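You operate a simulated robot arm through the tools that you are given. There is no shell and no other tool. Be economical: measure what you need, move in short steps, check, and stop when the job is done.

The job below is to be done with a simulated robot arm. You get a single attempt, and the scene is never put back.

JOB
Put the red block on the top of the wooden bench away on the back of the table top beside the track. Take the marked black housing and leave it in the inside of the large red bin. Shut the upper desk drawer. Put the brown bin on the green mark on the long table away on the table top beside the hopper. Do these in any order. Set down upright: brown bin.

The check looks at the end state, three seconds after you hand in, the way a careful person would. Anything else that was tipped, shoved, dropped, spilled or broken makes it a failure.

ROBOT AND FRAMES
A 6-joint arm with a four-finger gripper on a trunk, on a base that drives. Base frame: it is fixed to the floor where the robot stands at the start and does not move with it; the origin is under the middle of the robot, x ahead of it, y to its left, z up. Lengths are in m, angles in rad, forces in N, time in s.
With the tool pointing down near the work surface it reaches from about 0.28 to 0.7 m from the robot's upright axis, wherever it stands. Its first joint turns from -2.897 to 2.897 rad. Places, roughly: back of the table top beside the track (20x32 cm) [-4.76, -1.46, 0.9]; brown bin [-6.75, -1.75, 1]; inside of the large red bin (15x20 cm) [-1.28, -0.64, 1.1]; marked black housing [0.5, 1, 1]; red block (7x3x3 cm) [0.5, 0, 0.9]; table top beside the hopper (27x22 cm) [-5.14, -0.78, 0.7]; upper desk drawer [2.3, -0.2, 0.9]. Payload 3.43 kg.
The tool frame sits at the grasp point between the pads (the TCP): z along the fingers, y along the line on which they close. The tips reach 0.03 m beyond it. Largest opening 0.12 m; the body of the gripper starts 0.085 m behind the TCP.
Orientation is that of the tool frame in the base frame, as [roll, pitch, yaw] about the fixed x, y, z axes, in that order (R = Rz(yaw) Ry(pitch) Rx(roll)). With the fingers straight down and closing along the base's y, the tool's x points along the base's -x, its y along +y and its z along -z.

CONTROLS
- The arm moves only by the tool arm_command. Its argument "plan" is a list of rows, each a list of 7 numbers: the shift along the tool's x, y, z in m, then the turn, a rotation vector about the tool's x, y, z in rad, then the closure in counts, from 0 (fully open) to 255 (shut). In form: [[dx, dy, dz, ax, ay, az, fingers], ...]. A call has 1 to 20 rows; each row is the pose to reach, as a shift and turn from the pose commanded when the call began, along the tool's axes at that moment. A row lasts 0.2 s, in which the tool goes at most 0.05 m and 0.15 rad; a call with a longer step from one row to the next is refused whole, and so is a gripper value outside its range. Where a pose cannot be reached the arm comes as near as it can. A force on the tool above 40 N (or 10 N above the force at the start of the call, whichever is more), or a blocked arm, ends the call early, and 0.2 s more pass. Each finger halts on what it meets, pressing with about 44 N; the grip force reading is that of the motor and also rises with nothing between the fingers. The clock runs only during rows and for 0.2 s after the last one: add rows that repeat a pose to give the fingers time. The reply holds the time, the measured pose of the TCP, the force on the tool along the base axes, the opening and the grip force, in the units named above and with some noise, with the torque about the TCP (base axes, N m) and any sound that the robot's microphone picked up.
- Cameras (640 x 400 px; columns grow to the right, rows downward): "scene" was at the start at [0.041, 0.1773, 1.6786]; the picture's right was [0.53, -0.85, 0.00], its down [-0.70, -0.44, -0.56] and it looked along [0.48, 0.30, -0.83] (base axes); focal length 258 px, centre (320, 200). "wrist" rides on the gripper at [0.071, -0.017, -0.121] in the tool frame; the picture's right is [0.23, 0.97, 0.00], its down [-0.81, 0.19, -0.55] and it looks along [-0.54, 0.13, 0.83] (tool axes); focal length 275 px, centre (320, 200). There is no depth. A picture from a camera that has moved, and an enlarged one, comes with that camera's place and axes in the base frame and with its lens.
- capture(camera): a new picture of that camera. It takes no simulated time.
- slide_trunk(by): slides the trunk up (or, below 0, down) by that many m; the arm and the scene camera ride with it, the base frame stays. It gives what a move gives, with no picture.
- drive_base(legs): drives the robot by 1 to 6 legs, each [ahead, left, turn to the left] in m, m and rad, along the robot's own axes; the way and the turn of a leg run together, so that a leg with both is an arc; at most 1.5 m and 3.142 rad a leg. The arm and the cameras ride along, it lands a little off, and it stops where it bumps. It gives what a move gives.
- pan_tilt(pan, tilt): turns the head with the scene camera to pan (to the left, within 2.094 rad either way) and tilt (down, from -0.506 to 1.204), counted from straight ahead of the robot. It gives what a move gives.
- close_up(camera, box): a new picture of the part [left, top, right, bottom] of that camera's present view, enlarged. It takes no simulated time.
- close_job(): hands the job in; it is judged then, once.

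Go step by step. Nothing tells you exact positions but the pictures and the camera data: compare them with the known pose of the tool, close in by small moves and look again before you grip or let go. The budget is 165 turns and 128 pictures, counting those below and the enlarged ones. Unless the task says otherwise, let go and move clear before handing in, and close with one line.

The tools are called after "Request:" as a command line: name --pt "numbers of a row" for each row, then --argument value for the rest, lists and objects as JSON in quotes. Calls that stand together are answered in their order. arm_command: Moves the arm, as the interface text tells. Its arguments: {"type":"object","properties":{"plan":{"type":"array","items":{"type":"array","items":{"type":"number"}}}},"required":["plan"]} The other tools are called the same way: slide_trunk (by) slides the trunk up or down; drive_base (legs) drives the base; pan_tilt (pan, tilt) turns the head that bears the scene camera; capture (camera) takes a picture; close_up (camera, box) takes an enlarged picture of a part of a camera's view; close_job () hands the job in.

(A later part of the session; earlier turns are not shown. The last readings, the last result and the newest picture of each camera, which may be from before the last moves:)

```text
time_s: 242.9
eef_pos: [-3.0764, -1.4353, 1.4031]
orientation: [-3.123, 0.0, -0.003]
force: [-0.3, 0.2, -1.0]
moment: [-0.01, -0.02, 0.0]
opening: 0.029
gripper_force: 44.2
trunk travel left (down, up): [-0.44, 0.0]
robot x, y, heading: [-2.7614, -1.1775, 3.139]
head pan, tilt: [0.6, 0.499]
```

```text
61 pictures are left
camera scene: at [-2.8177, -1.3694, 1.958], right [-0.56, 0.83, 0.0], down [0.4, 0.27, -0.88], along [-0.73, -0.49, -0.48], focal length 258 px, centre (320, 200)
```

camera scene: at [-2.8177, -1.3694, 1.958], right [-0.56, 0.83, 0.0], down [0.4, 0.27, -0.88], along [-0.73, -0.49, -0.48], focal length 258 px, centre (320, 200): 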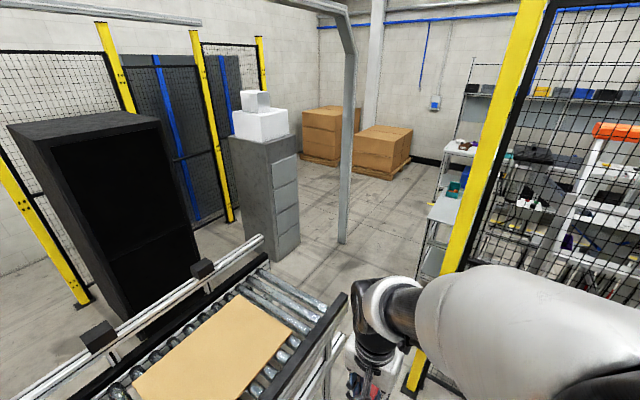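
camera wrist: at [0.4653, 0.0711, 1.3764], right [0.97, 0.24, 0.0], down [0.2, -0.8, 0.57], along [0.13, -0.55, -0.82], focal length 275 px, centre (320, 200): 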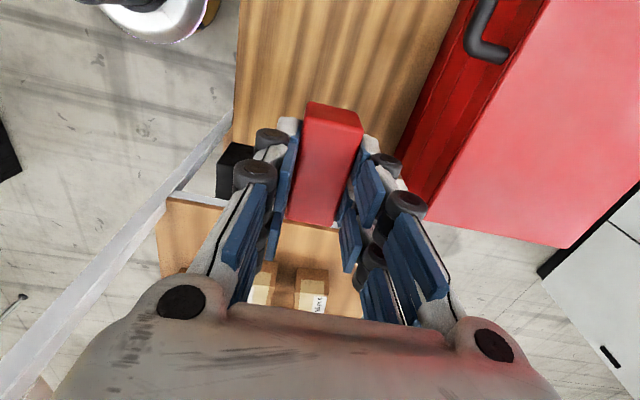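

The gap at the fence post is about 0.45 m, too narrow. I zoom in on the area beyond to understand the tables before choosing the route south of the conveyor.

Request:
close_up --camera "scene" --box '[400, 60, 640, 300]'

Request:
pan_tilt --pan -0.1 --tilt 0.4

Request:
close_up --camera "scene" --box '[260, 80, 500, 260]'

```text
1.67 times, centred on (520, 180) of scene
camera zoom: at [-2.8177, -1.3694, 1.958], right [-0.56, 0.83, 0.0], down [0.4, 0.27, -0.88], along [-0.73, -0.49, -0.48], focal length 430 px, centre (-13, 233)
```

zoom: 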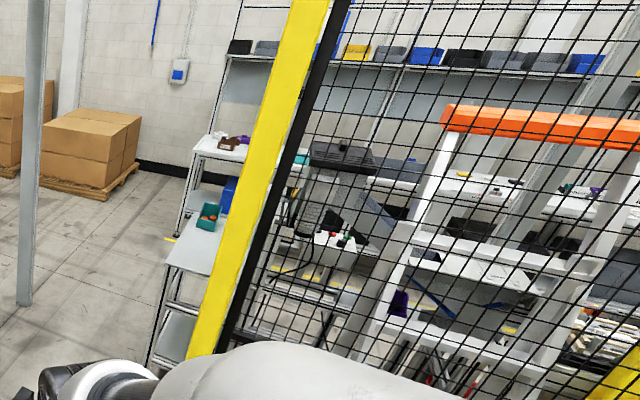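

```text
time_s: 244.0
eef_pos: [-3.0755, -1.4347, 1.4037]
orientation: [-3.124, 0.002, -0.004]
force: [-0.7, 0.3, -0.4]
moment: [0.01, -0.02, -0.04]
opening: 0.0289
gripper_force: 43.8
trunk travel left (down, up): [-0.44, 0.0]
robot x, y, heading: [-2.7629, -1.182, 3.139]
head pan, tilt: [-0.099, 0.4]
```

```text
2.22 times, centred on (380, 170) of scene
camera zoom: at [-2.8346, -1.309, 1.9671], right [0.1, 0.99, 0.0], down [0.39, -0.04, -0.92], along [-0.92, 0.09, -0.39], focal length 573 px, centre (187, 267)
```

zoom: 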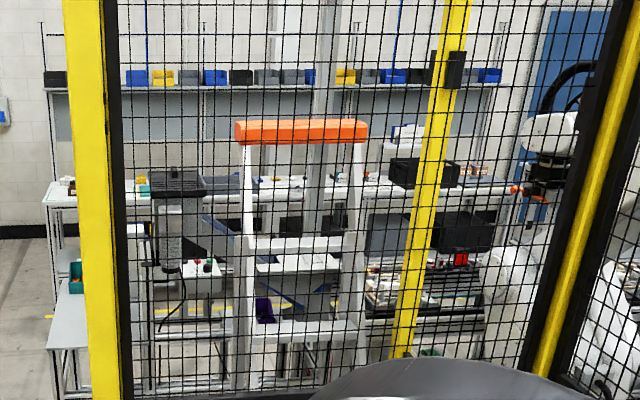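

The place for the block is the east strip of the white table at about (-4.76, -1.46); the brown bin is on the long bench behind. I'll go south of the conveyor, so I first swing the arm to my right side to clear the black cabinet there.

Request:
arm_command --pt "-0.01 -0.04 0 0 0 0 255" --pt "-0.02 -0.08 0 0 0 0 255" --pt "-0.03 -0.12 0 0 0 0 255" --pt "-0.03 -0.16 0 0 0 0 255" --pt "-0.03 -0.2 0 0 0 0 255" --pt "-0.03 -0.24 0 0 0 0 255" --pt "-0.03 -0.28 0 0 0 0 255" --pt "-0.03 -0.32 0 0 0 0 255" --pt "-0.03 -0.36 0 0 0 0 255" --pt "-0.02 -0.4 0 0 0 0 255" --pt "-0.02 -0.44 0 0 0 0 255" --pt "-0.02 -0.48 0 0 0 0 255" --pt "-0.02 -0.48 0 0 0 0 255"

Request:
drive_base --legs '[[-0.9, 0.3, 0], [-0.95, 0, 0]]'

Request:
pan_tilt --pan 0.6 --tilt 0.6

Request:
capture --camera "scene"

```text
time_s: 246.8
eef_pos: [-3.096, -0.9573, 1.4121]
orientation: [-3.124, 0.0, -0.002]
force: [0.1, -0.2, -0.4]
moment: [0.01, -0.01, 0.03]
opening: 0.0292
gripper_force: 44.4
trunk travel left (down, up): [-0.44, 0.0]
robot x, y, heading: [-2.7616, -1.1782, 3.14]
head pan, tilt: [-0.099, 0.4]
```

```text
time_s: 256.2
eef_pos: [-1.2636, -1.2773, 1.4115]
orientation: [-3.124, 0.001, -0.017]
force: [-1.1, -0.1, -0.2]
moment: [-0.02, -0.06, -0.03]
opening: 0.0293
gripper_force: 44.1
trunk travel left (down, up): [-0.44, 0.0]
robot x, y, heading: [-0.9319, -1.5033, 3.123]
head pan, tilt: [-0.099, 0.4]
```

```text
time_s: 257.3
eef_pos: [-1.263, -1.2767, 1.4123]
orientation: [-3.122, -0.001, -0.017]
force: [0.1, 0.7, -0.4]
moment: [-0.02, 0.0, 0.0]
opening: 0.0289
gripper_force: 43.7
trunk travel left (down, up): [-0.44, 0.0]
robot x, y, heading: [-0.931, -1.4992, 3.124]
head pan, tilt: [0.6, 0.6]
```

```text
58 pictures are left
camera scene: at [-0.9877, -1.692, 1.949], right [-0.55, 0.83, 0.0], down [0.47, 0.31, -0.83], along [-0.69, -0.45, -0.56], focal length 258 px, centre (320, 200)
```

scene: 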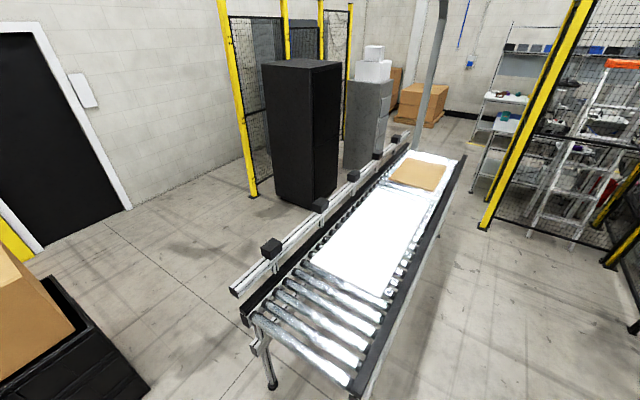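

The lane south of the conveyor is about 0.8 m wide. I go around the conveyor's near end and down the lane's middle.

Request:
drive_base --legs '[[-0.07, 1.0, 0.017], [0.63, 0.35, 0], [1.3, 0, 0]]'

Request:
pan_tilt --pan 0.0 --tilt 0.6

Request:
capture --camera "scene"

```text
time_s: 272.1
eef_pos: [-3.1406, -2.6271, 1.4112]
orientation: [-3.124, 0.0, -0.008]
force: [-0.1, 0.5, -0.5]
moment: [0.01, -0.01, -0.02]
opening: 0.0289
gripper_force: 44.0
trunk travel left (down, up): [-0.44, 0.0]
robot x, y, heading: [-2.8103, -2.846, 3.134]
head pan, tilt: [0.6, 0.6]
```

```text
time_s: 273.1
eef_pos: [-3.1421, -2.627, 1.4107]
orientation: [-3.125, -0.001, -0.007]
force: [-0.1, -0.4, -0.2]
moment: [0.01, 0.01, -0.03]
opening: 0.0293
gripper_force: 43.5
trunk travel left (down, up): [-0.44, 0.0]
robot x, y, heading: [-2.8062, -2.8471, 3.137]
head pan, tilt: [0.0, 0.6]
```

```text
57 pictures are left
camera scene: at [-2.8777, -2.9893, 1.9489], right [0.01, 1.0, 0.0], down [0.56, 0.0, -0.83], along [-0.83, 0.01, -0.56], focal length 258 px, centre (320, 200)
```

scene: 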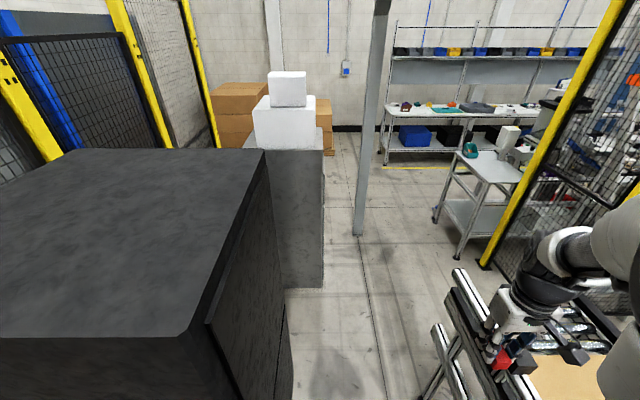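

The lane is fine. I continue past the conveyor's end and turn to face the white table from its south side.

Request:
drive_base --legs '[[1.12, 0, 0], [0.6, -0.6, 0], [0.25, -0.17, 0], [0, 0, -1.566]]'

Request:
pan_tilt --pan 0.0 --tilt 0.7

Request:
capture --camera "scene"

Request:
capture --camera "wrist"

```text
time_s: 288.4
eef_pos: [-4.5284, -1.7163, 1.4116]
orientation: [-3.125, 0.001, -1.57]
force: [0.6, -0.1, -0.4]
moment: [0.03, 0.04, -0.02]
opening: 0.029
gripper_force: 44.3
trunk travel left (down, up): [-0.44, 0.0]
robot x, y, heading: [-4.7478, -2.0534, 1.574]
head pan, tilt: [0.0, 0.6]
```

```text
time_s: 289.1
eef_pos: [-4.5273, -1.7164, 1.411]
orientation: [-3.124, 0.001, -1.572]
force: [0.6, -0.1, -1.0]
moment: [0.01, -0.02, 0.0]
opening: 0.0291
gripper_force: 44.2
trunk travel left (down, up): [-0.44, 0.0]
robot x, y, heading: [-4.7463, -2.0486, 1.568]
head pan, tilt: [0.0, 0.7]
```

```text
56 pictures are left
camera scene: at [-4.8869, -1.9859, 1.9403], right [1.0, 0.0, 0.0], down [0.0, -0.64, -0.77], along [0.0, 0.77, -0.64], focal length 258 px, centre (320, 200)
```

scene: 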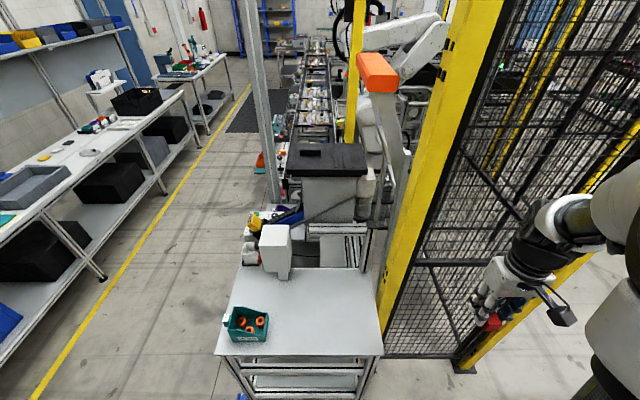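

```text
55 pictures are left
camera wrist: at [-4.512, -1.7869, 1.5316], right [-0.97, -0.23, -0.02], down [-0.2, 0.81, 0.55], along [-0.11, 0.54, -0.84], focal length 275 px, centre (320, 200)
```

wrist: 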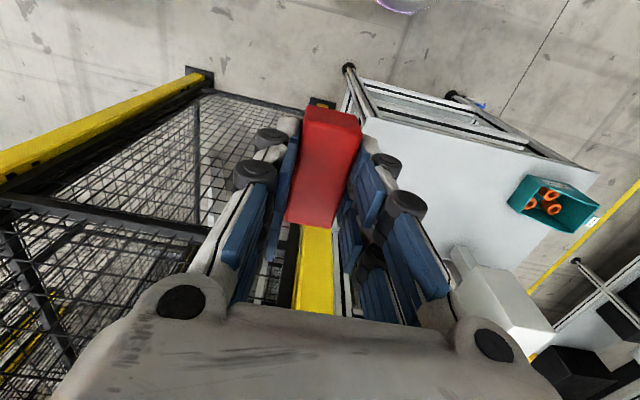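

Table top z≈0.87, spanning x -5.28..-4.65, y -1.615..-1.24; the block goes to (-4.77, -1.45). I move above that spot and then lower the trunk.

Request:
arm_command --pt "-0.03 0.027 0 0 0 0 255" --pt "-0.06 0.054 0 0 0 0 255" --pt "-0.09 0.081 0 0 0 0 255" --pt "-0.118 0.108 0 0 0 0 255" --pt "-0.147 0.135 0 0 0 0 255" --pt "-0.177 0.162 0 0 0 0 255" --pt "-0.206 0.189 0 0 0 0 255" --pt "-0.236 0.216 0 0 0 0 255" --pt "-0.265 0.243 0 0 0 0 255" --pt "-0.265 0.243 0 0 0 0 255"

Request:
slide_trunk --by -0.24

Request:
capture --camera "wrist"

Request:
capture --camera "scene"

```text
time_s: 291.2
eef_pos: [-4.7713, -1.4532, 1.4083]
orientation: [-3.126, 0.0, -1.57]
force: [1.1, -0.9, 0.8]
moment: [0.03, 0.0, -0.03]
opening: 0.0292
gripper_force: 44.3
trunk travel left (down, up): [-0.44, 0.0]
robot x, y, heading: [-4.7464, -2.0497, 1.572]
head pan, tilt: [0.0, 0.7]
```

```text
time_s: 293.8
eef_pos: [-4.7728, -1.4517, 1.1681]
orientation: [-3.124, -0.001, -1.57]
force: [-0.3, -0.1, -0.5]
moment: [0.0, 0.0, -0.02]
opening: 0.0291
gripper_force: 43.8
trunk travel left (down, up): [-0.2, 0.24]
robot x, y, heading: [-4.7461, -2.0503, 1.573]
head pan, tilt: [0.0, 0.7]
```

```text
54 pictures are left
camera wrist: at [-4.757, -1.5227, 1.2875], right [-0.97, -0.23, -0.02], down [-0.2, 0.81, 0.55], along [-0.11, 0.54, -0.83], focal length 275 px, centre (320, 200)
```

wrist: 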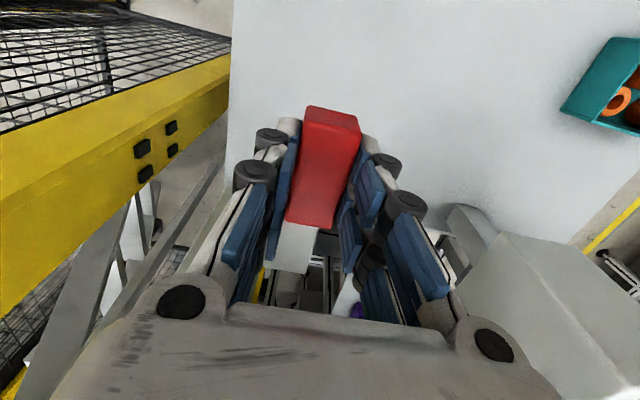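

```text
53 pictures are left
camera scene: at [-4.887, -1.986, 1.7004], right [1.0, 0.0, 0.0], down [0.0, -0.64, -0.76], along [0.0, 0.76, -0.64], focal length 258 px, centre (320, 200)
```

scene: 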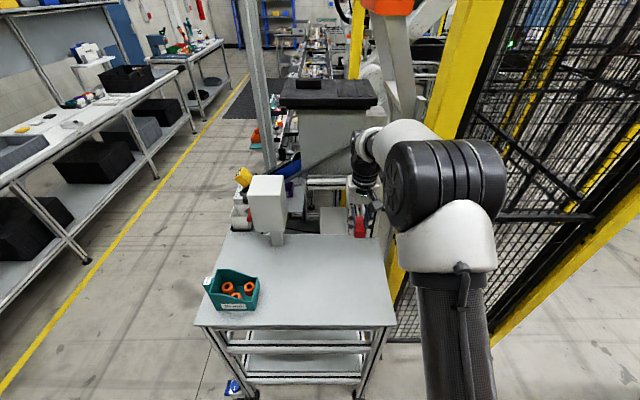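

Clear below. I descend toward the table.

Request:
arm_command --pt "0 0 0.04 0 0 0 255" --pt "0 0 0.08 0 0 0 255" --pt "0 0 0.12 0 0 0 255" --pt "0 0 0.16 0 0 0 255" --pt "0 0 0.2 0 0 0 255" --pt "0 0 0.22 0 0 0 255" --pt "0 0 0.235 0 0 0 255" --pt "0 0 0.235 0 0 0 255"

Request:
arm_command --pt "0 0 0.004 0 0 0 255" --pt "0 0 0.008 0 0 0 255" --pt "0 0 0.012 0 0 0 255" --pt "0 0 0.016 0 0 0 255" --pt "0 0 0.016 0 0 0 255"

Request:
capture --camera "wrist"

```text
time_s: 295.6
eef_pos: [-4.7687, -1.451, 0.9355]
orientation: [-3.125, 0.011, -1.571]
force: [-0.6, 1.3, 34.5]
moment: [0.1, 0.14, -0.01]
opening: 0.0297
gripper_force: 44.3
trunk travel left (down, up): [-0.2, 0.24]
robot x, y, heading: [-4.7477, -2.0501, 1.57]
head pan, tilt: [0.0, 0.7]
```

```text
time_s: 296.2
eef_pos: [-4.7692, -1.4513, 0.929]
orientation: [-3.125, 0.01, -1.569]
force: [0.2, -6.0, 18.1]
moment: [-0.55, 0.2, 0.12]
opening: 0.0289
gripper_force: 44.1
trunk travel left (down, up): [-0.2, 0.24]
robot x, y, heading: [-4.7488, -2.0471, 1.574]
head pan, tilt: [0.0, 0.7]
stopped in row 3: the force on the tool passed its limit at 47 N (the readings are from after the stop); the commanded pose is now the measured one
```

```text
52 pictures are left
camera wrist: at [-4.7529, -1.5219, 1.0496], right [-0.97, -0.23, -0.02], down [-0.2, 0.81, 0.56], along [-0.11, 0.55, -0.83], focal length 275 px, centre (320, 200)
```

wrist: 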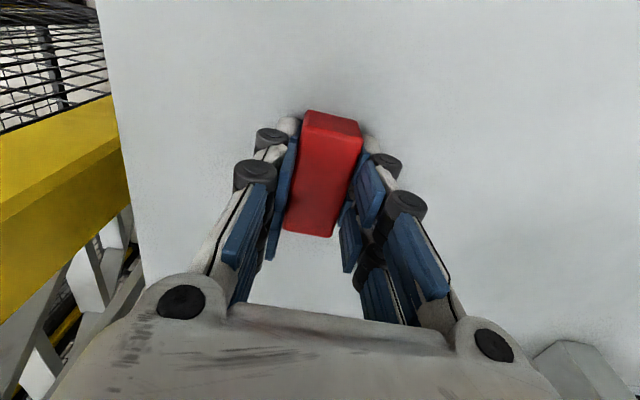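

Contact: the table top is at z≈0.90 and the block rests on it. I open gently and rise.

Request:
arm_command --pt "0 0 -0.002 0 0 0 255" --pt "0 0 -0.002 0 0 0 160" --pt "0 0 -0.002 0 0 0 120" --pt "0 0 -0.002 0 0 0 100" --pt "0 0 -0.002 0 0 0 100"

Request:
arm_command --pt "0 0 -0.03 0 0 0 100" --pt "0 0 -0.07 0 0 0 100" --pt "0 0 -0.11 0 0 0 100" --pt "0 0 -0.15 0 0 0 100" --pt "0 0 -0.19 0 0 0 100" --pt "0 0 -0.235 0 0 0 100"

Request:
capture --camera "wrist"

```text
time_s: 297.4
eef_pos: [-4.7678, -1.4488, 0.9302]
orientation: [-3.127, 0.008, -1.571]
force: [-0.7, -0.2, -0.2]
moment: [-0.05, 0.0, -0.04]
opening: 0.073
gripper_force: 0.0
trunk travel left (down, up): [-0.2, 0.24]
robot x, y, heading: [-4.746, -2.0493, 1.572]
head pan, tilt: [0.0, 0.7]
```

```text
time_s: 298.8
eef_pos: [-4.7709, -1.4508, 1.1664]
orientation: [-3.125, 0.007, -1.571]
force: [0.1, -0.3, 0.0]
moment: [0.0, -0.01, 0.0]
opening: 0.0731
gripper_force: 0.0
trunk travel left (down, up): [-0.2, 0.24]
robot x, y, heading: [-4.7501, -2.0499, 1.569]
head pan, tilt: [0.0, 0.7]
```

```text
51 pictures are left
camera wrist: at [-4.755, -1.5224, 1.2843], right [-0.97, -0.23, -0.02], down [-0.2, 0.81, 0.56], along [-0.11, 0.54, -0.83], focal length 275 px, centre (320, 200)
```

wrist: 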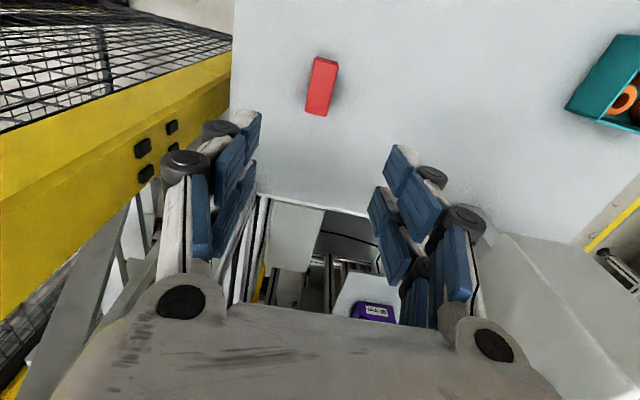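

The block lies in place. I retract the arm, then drive west toward the long bench and look at the brown bin.

Request:
arm_command --pt "0.04 0 -0.03 0 0 0 60" --pt "0.08 0 -0.06 0 0 0 0" --pt "0.12 0 -0.06 0 0 0 0" --pt "0.16 0 -0.06 0 0 0 0" --pt "0.2 0 -0.06 0 0 0 0" --pt "0.24 0 -0.06 0 0 0 0" --pt "0.27 0 -0.06 0 0 0 0"

Request:
slide_trunk --by 0.14

Request:
drive_base --legs '[[0, 1.2, 0], [0, 0, 1.57]]'

Request:
pan_tilt --pan -0.2 --tilt 0.7

Request:
capture --camera "scene"

```text
time_s: 300.4
eef_pos: [-4.7744, -1.7223, 1.2231]
orientation: [-3.126, 0.009, -1.569]
force: [-0.1, -0.6, -0.1]
moment: [0.03, -0.02, 0.01]
opening: 0.12
gripper_force: 0.1
trunk travel left (down, up): [-0.2, 0.24]
robot x, y, heading: [-4.747, -2.0518, 1.573]
head pan, tilt: [0.0, 0.7]
```

```text
time_s: 302.0
eef_pos: [-4.7757, -1.7208, 1.3632]
orientation: [-3.126, 0.008, -1.569]
force: [-0.6, 0.2, -0.5]
moment: [-0.01, 0.03, -0.02]
opening: 0.1199
gripper_force: 0.2
trunk travel left (down, up): [-0.34, 0.1]
robot x, y, heading: [-4.7485, -2.0498, 1.574]
head pan, tilt: [0.0, 0.7]
```

```text
time_s: 311.9
eef_pos: [-6.2849, -2.0638, 1.3626]
orientation: [-3.125, 0.007, -0.033]
force: [0.8, 0.1, 0.6]
moment: [-0.04, 0.0, 0.01]
opening: 0.1199
gripper_force: 0.0
trunk travel left (down, up): [-0.34, 0.1]
robot x, y, heading: [-5.9498, -2.0489, 3.11]
head pan, tilt: [0.0, 0.7]
```

```text
time_s: 312.6
eef_pos: [-6.2841, -2.0637, 1.3627]
orientation: [-3.127, 0.007, -0.032]
force: [0.6, -0.4, 0.2]
moment: [-0.01, -0.01, -0.02]
opening: 0.1201
gripper_force: 0.0
trunk travel left (down, up): [-0.34, 0.1]
robot x, y, heading: [-5.9534, -2.0451, 3.113]
head pan, tilt: [-0.201, 0.7]
```

```text
50 pictures are left
camera scene: at [-6.0204, -2.1683, 1.8403], right [0.23, 0.97, 0.0], down [0.63, -0.15, -0.76], along [-0.74, 0.18, -0.64], focal length 258 px, centre (320, 200)
```

scene: 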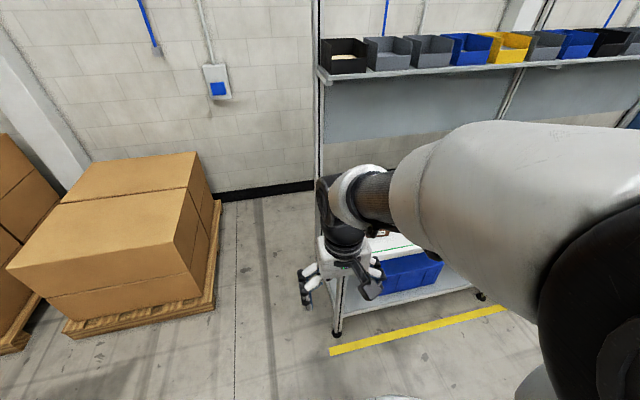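

The bench's south end is ahead to the right. I slide right 0.35 m to face the brown bin.

Request:
drive_base --legs '[[0, -0.32, 0.03]]'

Request:
pan_tilt --pan 0.25 --tilt 0.8

Request:
capture --camera "scene"

Request:
capture --camera "wrist"

```text
time_s: 314.7
eef_pos: [-6.2788, -1.7649, 1.3624]
orientation: [-3.125, 0.007, -0.003]
force: [1.0, 0.0, 0.0]
moment: [-0.03, 0.0, 0.02]
opening: 0.1201
gripper_force: 0.1
trunk travel left (down, up): [-0.34, 0.1]
robot x, y, heading: [-5.9504, -1.7394, 3.139]
head pan, tilt: [-0.201, 0.7]
```

```text
time_s: 315.6
eef_pos: [-6.2792, -1.7649, 1.3634]
orientation: [-3.126, 0.006, -0.001]
force: [-0.5, -0.6, -0.2]
moment: [0.01, -0.01, 0.04]
opening: 0.1202
gripper_force: 0.2
trunk travel left (down, up): [-0.34, 0.1]
robot x, y, heading: [-5.9492, -1.7384, 3.142]
head pan, tilt: [0.25, 0.799]
```

```text
49 pictures are left
camera scene: at [-6.0065, -1.8986, 1.8321], right [-0.24, 0.97, 0.0], down [0.69, 0.18, -0.7], along [-0.68, -0.17, -0.72], focal length 258 px, centre (320, 200)
```

scene: 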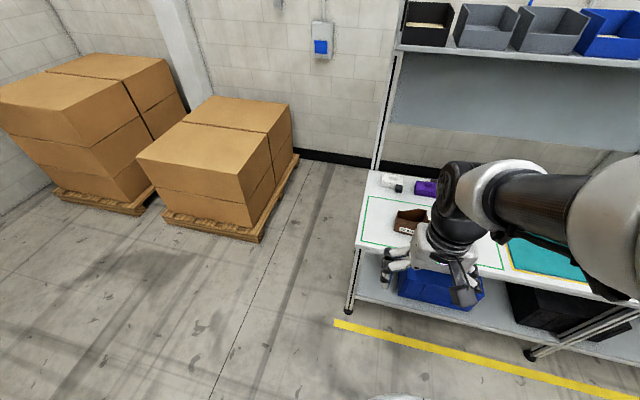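

```text
48 pictures are left
camera wrist: at [-6.2055, -1.75, 1.4824], right [0.23, -0.97, -0.02], down [-0.81, -0.2, 0.56], along [-0.54, -0.11, -0.83], focal length 275 px, centre (320, 200)
```

wrist: 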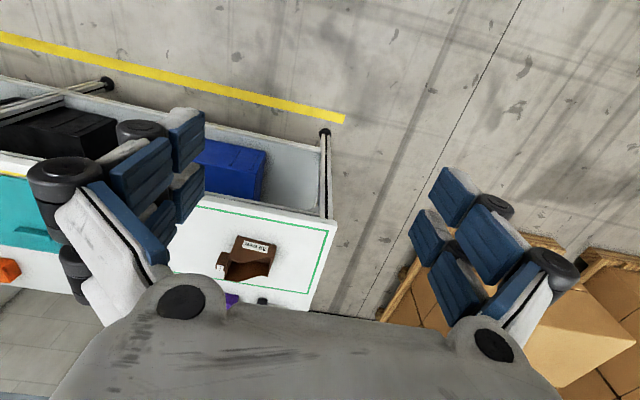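

The small brown bin is visible on the bench's green outline. I zoom in.

Request:
close_up --camera "wrist" --box '[190, 200, 350, 300]'

Request:
close_up --camera "scene" --box '[340, 160, 500, 260]'

```text
4.00 times, centred on (270, 250) of wrist
camera zoom: at [-6.2055, -1.75, 1.4824], right [0.23, -0.97, -0.02], down [-0.81, -0.2, 0.56], along [-0.54, -0.11, -0.83], focal length 1101 px, centre (520, 0)
```

zoom: 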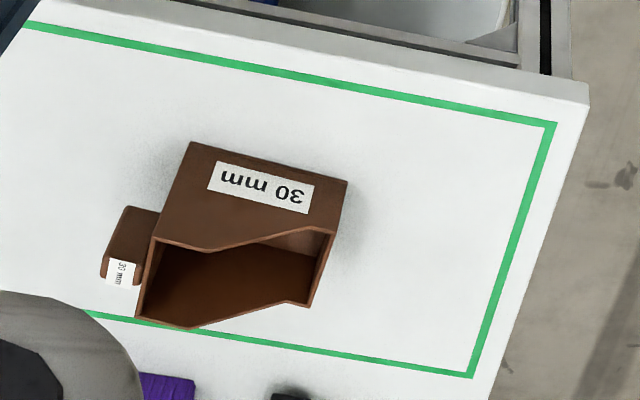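

```text
4.00 times, centred on (420, 210) of scene
camera zoom: at [-6.0065, -1.8986, 1.8321], right [-0.24, 0.97, 0.0], down [0.69, 0.18, -0.7], along [-0.68, -0.17, -0.72], focal length 1031 px, centre (-80, 160)
```

zoom: 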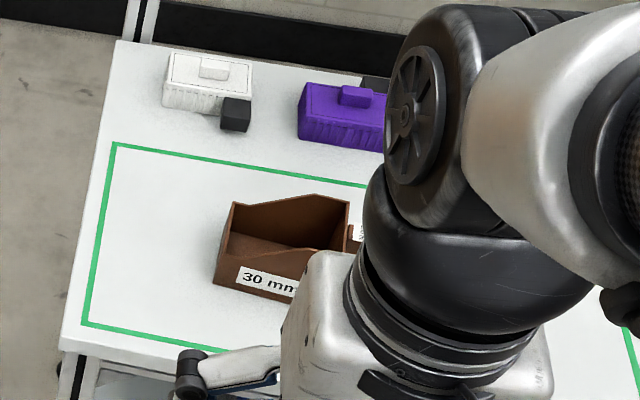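

The bin is about 0.085 (x) × 0.122 (y) × 0.10 m, centre near (-6.85, -1.68), bench top z≈0.853; the bench edge is x≈-6.67. I drive 0.3 m closer and look straight down.

Request:
drive_base --legs '[[0.3, 0, 0]]'

Request:
arm_command --pt "-0.02 -0.01 0.01 0 0 0.145 0" --pt "-0.04 -0.02 0.02 0 0 0.29 0" --pt "-0.06 -0.03 0.03 0 0 0.435 0" --pt "-0.08 -0.04 0.04 0 0 0.58 0" --pt "-0.1 -0.05 0.05 0 0 0.725 0" --pt "-0.12 -0.06 0.06 0 0 0.87 0" --pt "-0.14 -0.07 0.07 0 0 1.015 0" --pt "-0.17 -0.075 0.08 0 0 1.16 0" --pt "-0.2 -0.08 0.1 0 0 1.305 0" --pt "-0.235 -0.082 0.12 0 0 1.45 0" --pt "-0.265 -0.085 0.14 0 0 1.59 0" --pt "-0.265 -0.085 0.14 0 0 1.66 0"

Request:
capture --camera "wrist"

Request:
capture --camera "scene"

```text
time_s: 317.7
eef_pos: [-6.5815, -1.7652, 1.3635]
orientation: [-3.126, 0.007, 0.0]
force: [0.5, -0.2, 0.1]
moment: [0.01, -0.04, -0.01]
opening: 0.1199
gripper_force: 0.0
trunk travel left (down, up): [-0.34, 0.1]
robot x, y, heading: [-6.2548, -1.738, 3.142]
head pan, tilt: [0.25, 0.799]
```

```text
time_s: 320.3
eef_pos: [-6.8484, -1.6784, 1.2252]
orientation: [3.132, 0.014, -1.663]
force: [0.3, 0.1, 0.7]
moment: [0.01, 0.03, -0.01]
opening: 0.12
gripper_force: 0.0
trunk travel left (down, up): [-0.34, 0.1]
robot x, y, heading: [-6.2527, -1.7414, 3.143]
head pan, tilt: [0.25, 0.799]
```

```text
45 pictures are left
camera wrist: at [-6.8363, -1.7515, 1.3445], right [-0.99, -0.14, 0.01], down [-0.11, 0.82, 0.57], along [-0.08, 0.56, -0.82], focal length 275 px, centre (320, 200)
```

wrist: 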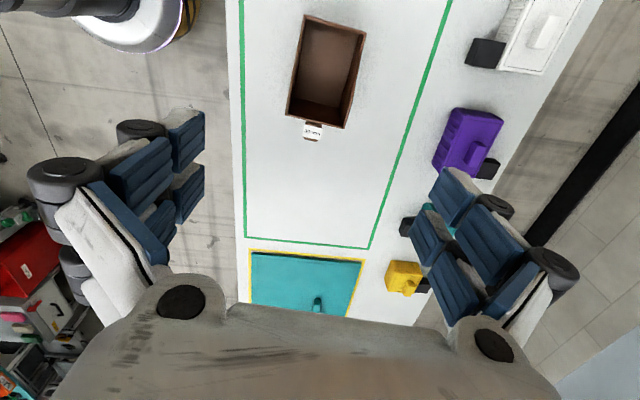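

```text
44 pictures are left
camera scene: at [-6.3083, -1.8987, 1.8321], right [-0.25, 0.97, 0.0], down [0.69, 0.18, -0.7], along [-0.68, -0.17, -0.72], focal length 258 px, centre (320, 200)
```

scene: 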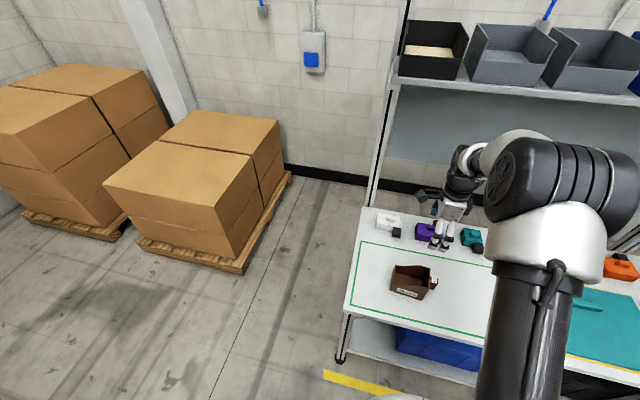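

The bin is centred at (-6.858, -1.680) with the tool well aligned. I lower to just above its rim and re-check.

Request:
arm_command --pt "0.002 0.009 0.04 0 0 0 0" --pt "0.002 0.009 0.08 0 0 0 0" --pt "0.002 0.009 0.12 0 0 0 0" --pt "0.002 0.009 0.16 0 0 0 0" --pt "0.002 0.009 0.19 0 0 0 0" --pt "0.002 0.009 0.215 0 0 0 0" --pt "0.002 0.009 0.215 0 0 0 0"

Request:
capture --camera "wrist"

Request:
close_up --camera "scene" --box '[340, 180, 500, 330]'

```text
time_s: 321.9
eef_pos: [-6.8591, -1.6736, 1.0103]
orientation: [3.132, 0.017, -1.662]
force: [0.3, -0.1, -0.2]
moment: [-0.02, 0.0, -0.02]
opening: 0.1197
gripper_force: 0.0
trunk travel left (down, up): [-0.34, 0.1]
robot x, y, heading: [-6.2513, -1.7349, 3.138]
head pan, tilt: [0.25, 0.799]
```

```text
43 pictures are left
camera wrist: at [-6.8474, -1.7473, 1.1286], right [-0.99, -0.14, 0.01], down [-0.11, 0.82, 0.57], along [-0.09, 0.56, -0.82], focal length 275 px, centre (320, 200)
```

wrist: 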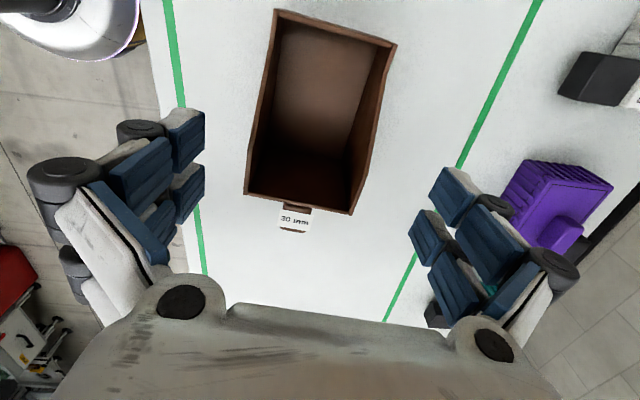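

```text
2.67 times, centred on (420, 255) of scene
camera zoom: at [-6.3094, -1.8985, 1.8321], right [-0.25, 0.97, 0.0], down [0.69, 0.18, -0.7], along [-0.68, -0.17, -0.72], focal length 687 px, centre (53, 53)
```

zoom: 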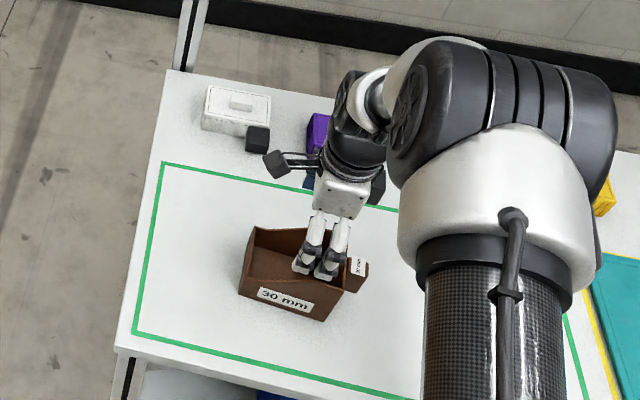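

Well centred. I go down around the walls and grip.

Request:
arm_command --pt "0.004 -0.004 0.035 0 0 0 0" --pt "0.004 -0.004 0.07 0 0 0 0" --pt "0.004 -0.004 0.095 0 0 0 0" --pt "0.004 -0.004 0.11 0 0 0 0" --pt "0.004 -0.004 0.11 0 0 0 0"

Request:
capture --camera "wrist"

```text
time_s: 323.1
eef_pos: [-6.8562, -1.6772, 0.9022]
orientation: [3.133, 0.014, -1.662]
force: [0.0, 0.1, 0.1]
moment: [-0.01, 0.02, -0.01]
opening: 0.1202
gripper_force: 0.1
trunk travel left (down, up): [-0.34, 0.1]
robot x, y, heading: [-6.2505, -1.7392, 3.141]
head pan, tilt: [0.25, 0.799]
```

```text
41 pictures are left
camera wrist: at [-6.844, -1.7515, 1.0202], right [-0.99, -0.14, 0.01], down [-0.11, 0.82, 0.57], along [-0.08, 0.56, -0.82], focal length 275 px, centre (320, 200)
```

wrist: 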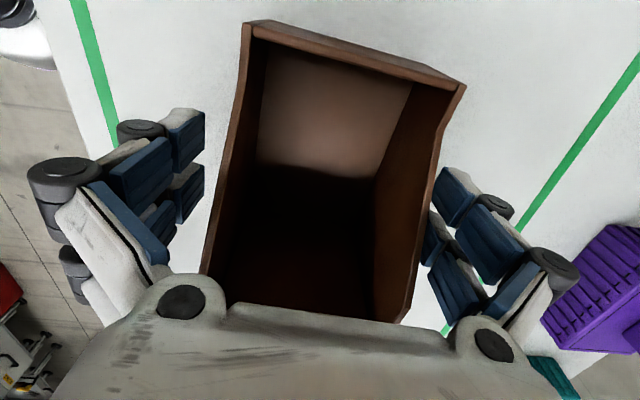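

Request:
arm_command --pt "0 0.003 0 0 0 0 30" --pt "0 0.003 0 0 0 0 60" --pt "0 0.003 0 0 0 0 90" --pt "0 0.003 0 0 0 0 150" --pt "0 0.003 0 0 0 0 255" --pt "0 0.003 0 0 0 0 255" --pt "0 0.003 0 0 0 0 255"

Request:
arm_command --pt "0 0 -0.02 0 0 0 255" --pt "0 0 -0.05 0 0 0 255" --pt "0 0 -0.09 0 0 0 255" --pt "0 0 -0.13 0 0 0 255" --pt "0 0 -0.17 0 0 0 255" --pt "0 0 -0.21 0 0 0 255" --pt "0 0 -0.25 0 0 0 255" --pt "0 0 -0.29 0 0 0 255" --pt "0 0 -0.33 0 0 0 255"

Request:
capture --camera "wrist"

Request:
capture --camera "scene"

```text
time_s: 324.7
eef_pos: [-6.8584, -1.6766, 0.9016]
orientation: [3.132, 0.017, -1.663]
force: [1.2, -1.5, 4.1]
moment: [-0.07, -0.26, -0.08]
opening: 0.0896
gripper_force: 44.1
trunk travel left (down, up): [-0.34, 0.1]
robot x, y, heading: [-6.2512, -1.7371, 3.142]
head pan, tilt: [0.25, 0.799]
```

```text
time_s: 326.7
eef_pos: [-6.855, -1.6857, 1.2316]
orientation: [3.133, 0.017, -1.661]
force: [-0.1, -0.1, -1.8]
moment: [-0.02, 0.01, 0.0]
opening: 0.0894
gripper_force: 44.2
trunk travel left (down, up): [-0.34, 0.1]
robot x, y, heading: [-6.2506, -1.7389, 3.146]
head pan, tilt: [0.25, 0.799]
```

```text
40 pictures are left
camera wrist: at [-6.8434, -1.7591, 1.3507], right [-0.99, -0.14, 0.0], down [-0.11, 0.82, 0.57], along [-0.08, 0.56, -0.82], focal length 275 px, centre (320, 200)
```

wrist: 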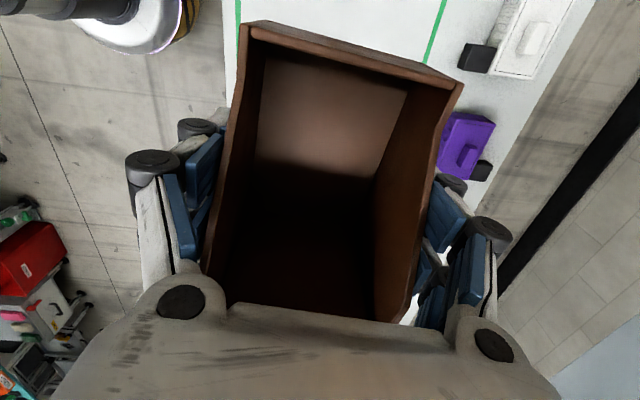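

```text
39 pictures are left
camera scene: at [-6.3088, -1.8986, 1.8321], right [-0.25, 0.97, 0.0], down [0.69, 0.18, -0.7], along [-0.68, -0.17, -0.72], focal length 258 px, centre (320, 200)
```

scene: 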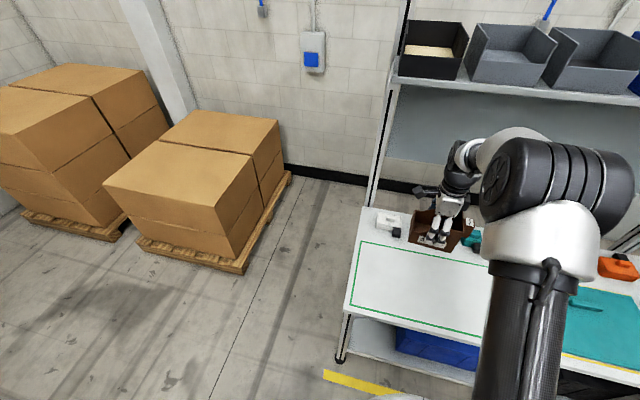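

The bin is held upright. I tuck the arm, back off the bench, move north along the lane and turn to face the hopper table.

Request:
arm_command --pt "0.006 -0.03 -0.015 0 0 0 255" --pt "0.012 -0.06 -0.03 0 0 0 255" --pt "0.018 -0.09 -0.045 0 0 0 255" --pt "0.024 -0.12 -0.06 0 0 0 255" --pt "0.03 -0.15 -0.075 0 0 0 255" --pt "0.035 -0.18 -0.09 0 0 0 255" --pt "0.04 -0.21 -0.1 0 0 0 255" --pt "0.044 -0.24 -0.1 0 0 0 255" --pt "0.046 -0.265 -0.1 0 0 0 255" --pt "0.046 -0.265 -0.1 0 0 0 255"

Request:
drive_base --legs '[[-0.3, 0, 0]]'

Request:
pan_tilt --pan -1.9 --tilt 0.65

Request:
capture --camera "scene"

```text
time_s: 328.9
eef_pos: [-6.5969, -1.755, 1.3292]
orientation: [3.134, 0.016, -1.662]
force: [0.2, -0.5, -1.1]
moment: [-0.03, -0.04, 0.01]
opening: 0.0897
gripper_force: 44.2
trunk travel left (down, up): [-0.34, 0.1]
robot x, y, heading: [-6.2519, -1.7383, 3.139]
head pan, tilt: [0.25, 0.799]
```

```text
time_s: 330.9
eef_pos: [-6.2981, -1.7543, 1.3294]
orientation: [3.132, 0.017, -1.665]
force: [0.1, 1.4, -1.4]
moment: [-0.07, 0.02, 0.02]
opening: 0.0895
gripper_force: 44.3
trunk travel left (down, up): [-0.34, 0.1]
robot x, y, heading: [-5.9509, -1.737, 3.138]
head pan, tilt: [0.25, 0.799]
```

```text
time_s: 333.0
eef_pos: [-6.2987, -1.7543, 1.3286]
orientation: [3.133, 0.015, -1.666]
force: [0.3, -0.6, -1.2]
moment: [-0.04, -0.03, 0.0]
opening: 0.0894
gripper_force: 43.9
trunk travel left (down, up): [-0.34, 0.1]
robot x, y, heading: [-5.9542, -1.7362, 3.138]
head pan, tilt: [-1.901, 0.649]
```

```text
38 pictures are left
camera scene: at [-5.9068, -1.7974, 1.8446], right [0.94, -0.33, 0.0], down [-0.2, -0.57, -0.8], along [0.26, 0.75, -0.6], focal length 258 px, centre (320, 200)
```

scene: 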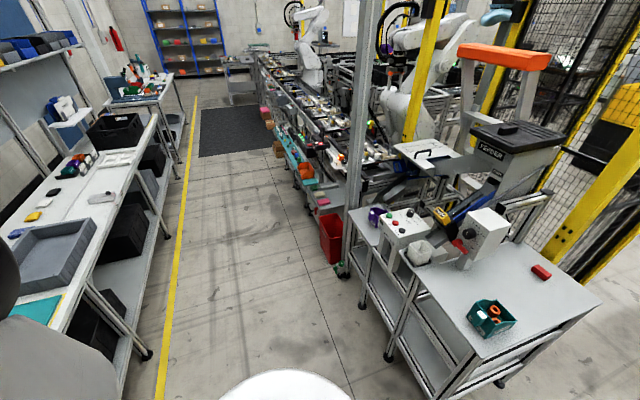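

Request:
close_up --camera "scene" --box '[320, 110, 600, 320]'

```text
1.90 times, centred on (460, 215) of scene
camera zoom: at [-5.9068, -1.7974, 1.8446], right [0.94, -0.33, 0.0], down [-0.2, -0.57, -0.8], along [0.26, 0.75, -0.6], focal length 491 px, centre (53, 171)
```

zoom: 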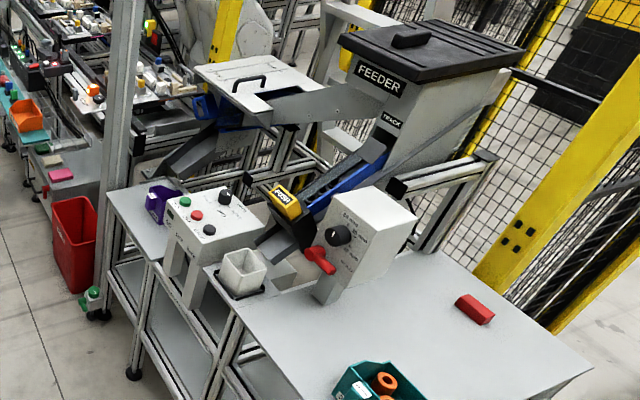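

The target is the lower table strip by the buttons box, next to a tall aluminium post at about (-5.27, -0.58). I drive level with it, turn to face it and look.

Request:
drive_base --legs '[[0, -0.8, 0], [0, 0, 3.14]]'

Request:
pan_tilt --pan -0.1 --tilt 0.8

Request:
capture --camera "scene"

Request:
capture --camera "wrist"

```text
time_s: 344.5
eef_pos: [-5.6047, -0.9389, 1.3293]
orientation: [3.133, 0.016, 1.447]
force: [-0.5, 0.0, -0.8]
moment: [0.02, 0.0, 0.0]
opening: 0.0895
gripper_force: 43.8
trunk travel left (down, up): [-0.34, 0.1]
robot x, y, heading: [-5.9498, -0.945, -0.033]
head pan, tilt: [-1.901, 0.649]
```

```text
time_s: 346.3
eef_pos: [-5.6037, -0.939, 1.3296]
orientation: [3.134, 0.016, 1.448]
force: [0.0, -0.5, -2.3]
moment: [0.01, 0.01, -0.02]
opening: 0.0895
gripper_force: 43.7
trunk travel left (down, up): [-0.34, 0.1]
robot x, y, heading: [-5.9453, -0.9444, -0.031]
head pan, tilt: [-0.099, 0.799]
```

```text
36 pictures are left
camera scene: at [-5.8821, -0.8149, 1.8321], right [-0.13, -0.99, 0.0], down [-0.71, 0.1, -0.7], along [0.69, -0.09, -0.72], focal length 258 px, centre (320, 200)
```

scene: 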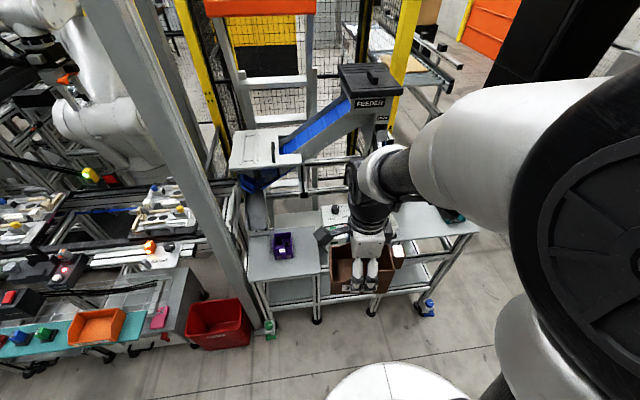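

```text
35 pictures are left
camera wrist: at [-5.6112, -0.8637, 1.4475], right [0.99, 0.11, 0.01], down [0.09, -0.82, 0.57], along [0.07, -0.56, -0.82], focal length 275 px, centre (320, 200)
```

wrist: 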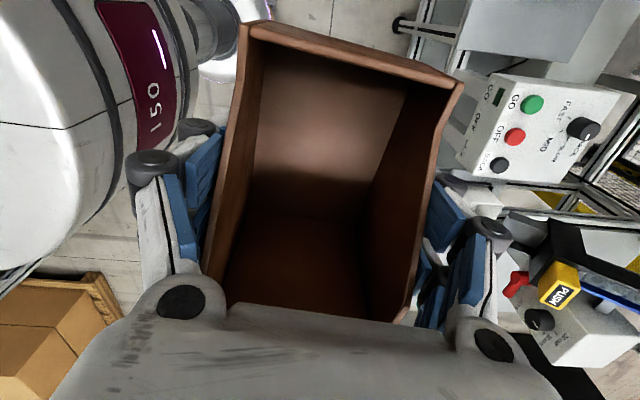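

Request:
close_up --camera "scene" --box '[220, 130, 420, 330]'

```text
2.00 times, centred on (320, 230) of scene
camera zoom: at [-5.8821, -0.8149, 1.8321], right [-0.13, -0.99, 0.0], down [-0.71, 0.1, -0.7], along [0.69, -0.09, -0.72], focal length 516 px, centre (320, 140)
```

zoom: 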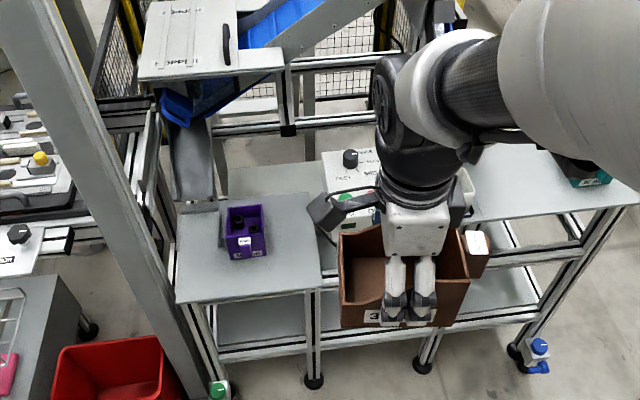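

The low table (top about z=0.7) holds a purple bin; I need an exact layout. I swing the arm right, drive closer and look.

Request:
arm_command --pt "-0.04 0.005 0 0 0 0 255" --pt "-0.08 0.01 0 0 0 0 255" --pt "-0.12 0.015 0 0 0 0 255" --pt "-0.16 0.02 0 0 0 0 255" --pt "-0.2 0.025 0 0 0 0 255" --pt "-0.24 0.028 0 0 0 0 255" --pt "-0.24 0.028 0 0 0 0 255"

Request:
drive_base --legs '[[0.17, 0.0, 0.03]]'

Request:
pan_tilt --pan -0.1 --tilt 1.05

Request:
capture --camera "scene"

Request:
close_up --camera "scene" --box '[200, 60, 440, 230]'

```text
time_s: 347.9
eef_pos: [-5.6054, -1.1785, 1.3334]
orientation: [3.133, 0.016, 1.446]
force: [0.6, 0.0, -1.4]
moment: [0.02, 0.01, -0.02]
opening: 0.0898
gripper_force: 44.1
trunk travel left (down, up): [-0.34, 0.1]
robot x, y, heading: [-5.9499, -0.9444, -0.033]
head pan, tilt: [-0.099, 0.799]
```

```text
time_s: 349.4
eef_pos: [-5.4264, -1.1711, 1.3335]
orientation: [3.133, 0.017, 1.48]
force: [0.0, 0.7, -1.5]
moment: [0.05, 0.03, -0.02]
opening: 0.0896
gripper_force: 43.9
trunk travel left (down, up): [-0.34, 0.1]
robot x, y, heading: [-5.7793, -0.9469, -0.005]
head pan, tilt: [-0.099, 0.799]
```

```text
time_s: 350.2
eef_pos: [-5.4269, -1.1708, 1.3327]
orientation: [3.133, 0.016, 1.479]
force: [0.2, 0.0, -1.7]
moment: [0.05, 0.0, 0.05]
opening: 0.0898
gripper_force: 43.7
trunk travel left (down, up): [-0.34, 0.1]
robot x, y, heading: [-5.7769, -0.949, 0.0]
head pan, tilt: [-0.099, 1.051]
```

```text
33 pictures are left
camera scene: at [-5.7308, -0.8144, 1.8135], right [-0.1, -0.99, 0.0], down [-0.86, 0.09, -0.5], along [0.5, -0.05, -0.87], focal length 258 px, centre (320, 200)
```

scene: 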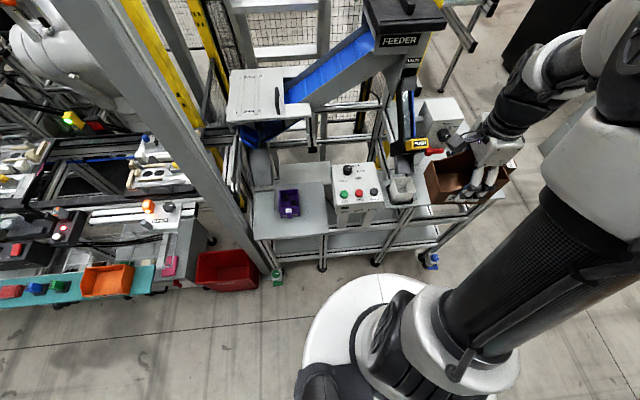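

```text
2.35 times, centred on (320, 145) of scene
camera zoom: at [-5.7308, -0.8144, 1.8135], right [-0.1, -0.99, 0.0], down [-0.86, 0.09, -0.5], along [0.5, -0.05, -0.87], focal length 606 px, centre (320, 329)
```

zoom: 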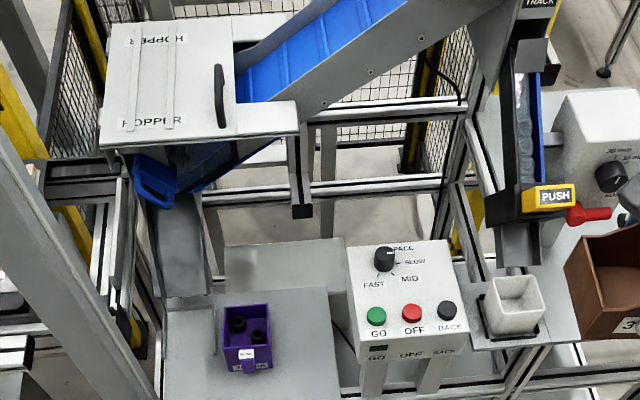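

The free spot is the front-right part of the plate: the purple bin spans about x -5.17..-5.06, y -0.78..-0.68, the buttons box starts at y≈-0.91. I'll aim for (-5.232, -0.82) with the tool squared up, first high above.

Request:
arm_command --pt "0.036 0.016 0 0 0 -0.009 255" --pt "0.073 0.033 0 0 0 -0.018 255" --pt "0.109 0.049 0 0 0 -0.027 255" --pt "0.146 0.065 0 0 0 -0.036 255" --pt "0.182 0.081 0 0 0 -0.046 255" --pt "0.218 0.098 0 0 0 -0.055 255" --pt "0.255 0.114 0 0 0 -0.064 255" --pt "0.291 0.13 0 0 0 -0.073 255" --pt "0.328 0.147 0 0 0 -0.082 255" --pt "0.364 0.163 0 0 0 -0.091 255" --pt "0.364 0.163 0 0 0 -0.091 255"

Request:
slide_trunk --by -0.22

Request:
capture --camera "scene"

Request:
capture --camera "wrist"

```text
time_s: 352.6
eef_pos: [-5.2309, -0.8235, 1.329]
orientation: [3.133, 0.017, 1.569]
force: [0.4, -0.2, -1.4]
moment: [0.05, -0.02, 0.01]
opening: 0.0896
gripper_force: 44.3
trunk travel left (down, up): [-0.34, 0.1]
robot x, y, heading: [-5.7787, -0.9458, 0.005]
head pan, tilt: [-0.099, 1.051]
```

```text
time_s: 354.9
eef_pos: [-5.2307, -0.8228, 1.1084]
orientation: [3.133, 0.016, 1.571]
force: [-0.2, 0.5, -0.9]
moment: [0.06, 0.0, -0.02]
opening: 0.0897
gripper_force: 44.4
trunk travel left (down, up): [-0.12, 0.32]
robot x, y, heading: [-5.7757, -0.9455, -0.003]
head pan, tilt: [-0.099, 1.051]
```

```text
31 pictures are left
camera scene: at [-5.7303, -0.8144, 1.5936], right [-0.1, -0.99, 0.0], down [-0.86, 0.09, -0.5], along [0.49, -0.05, -0.87], focal length 258 px, centre (320, 200)
```

scene: 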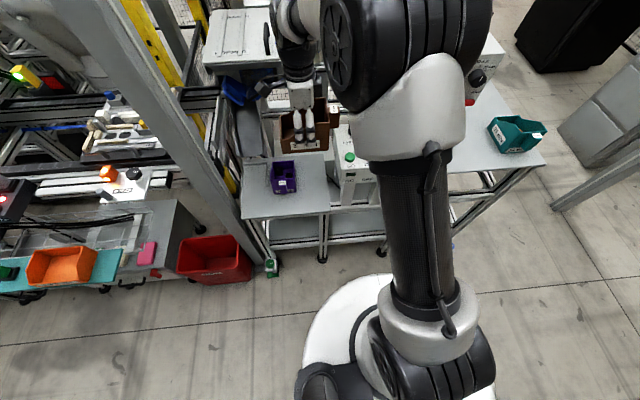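

```text
30 pictures are left
camera wrist: at [-5.2476, -0.7496, 1.2269], right [0.97, 0.23, 0.0], down [0.19, -0.8, 0.57], along [0.13, -0.55, -0.82], focal length 275 px, centre (320, 200)
```

wrist: 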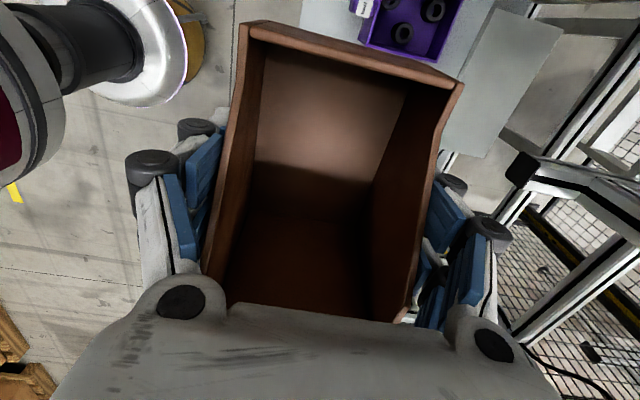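

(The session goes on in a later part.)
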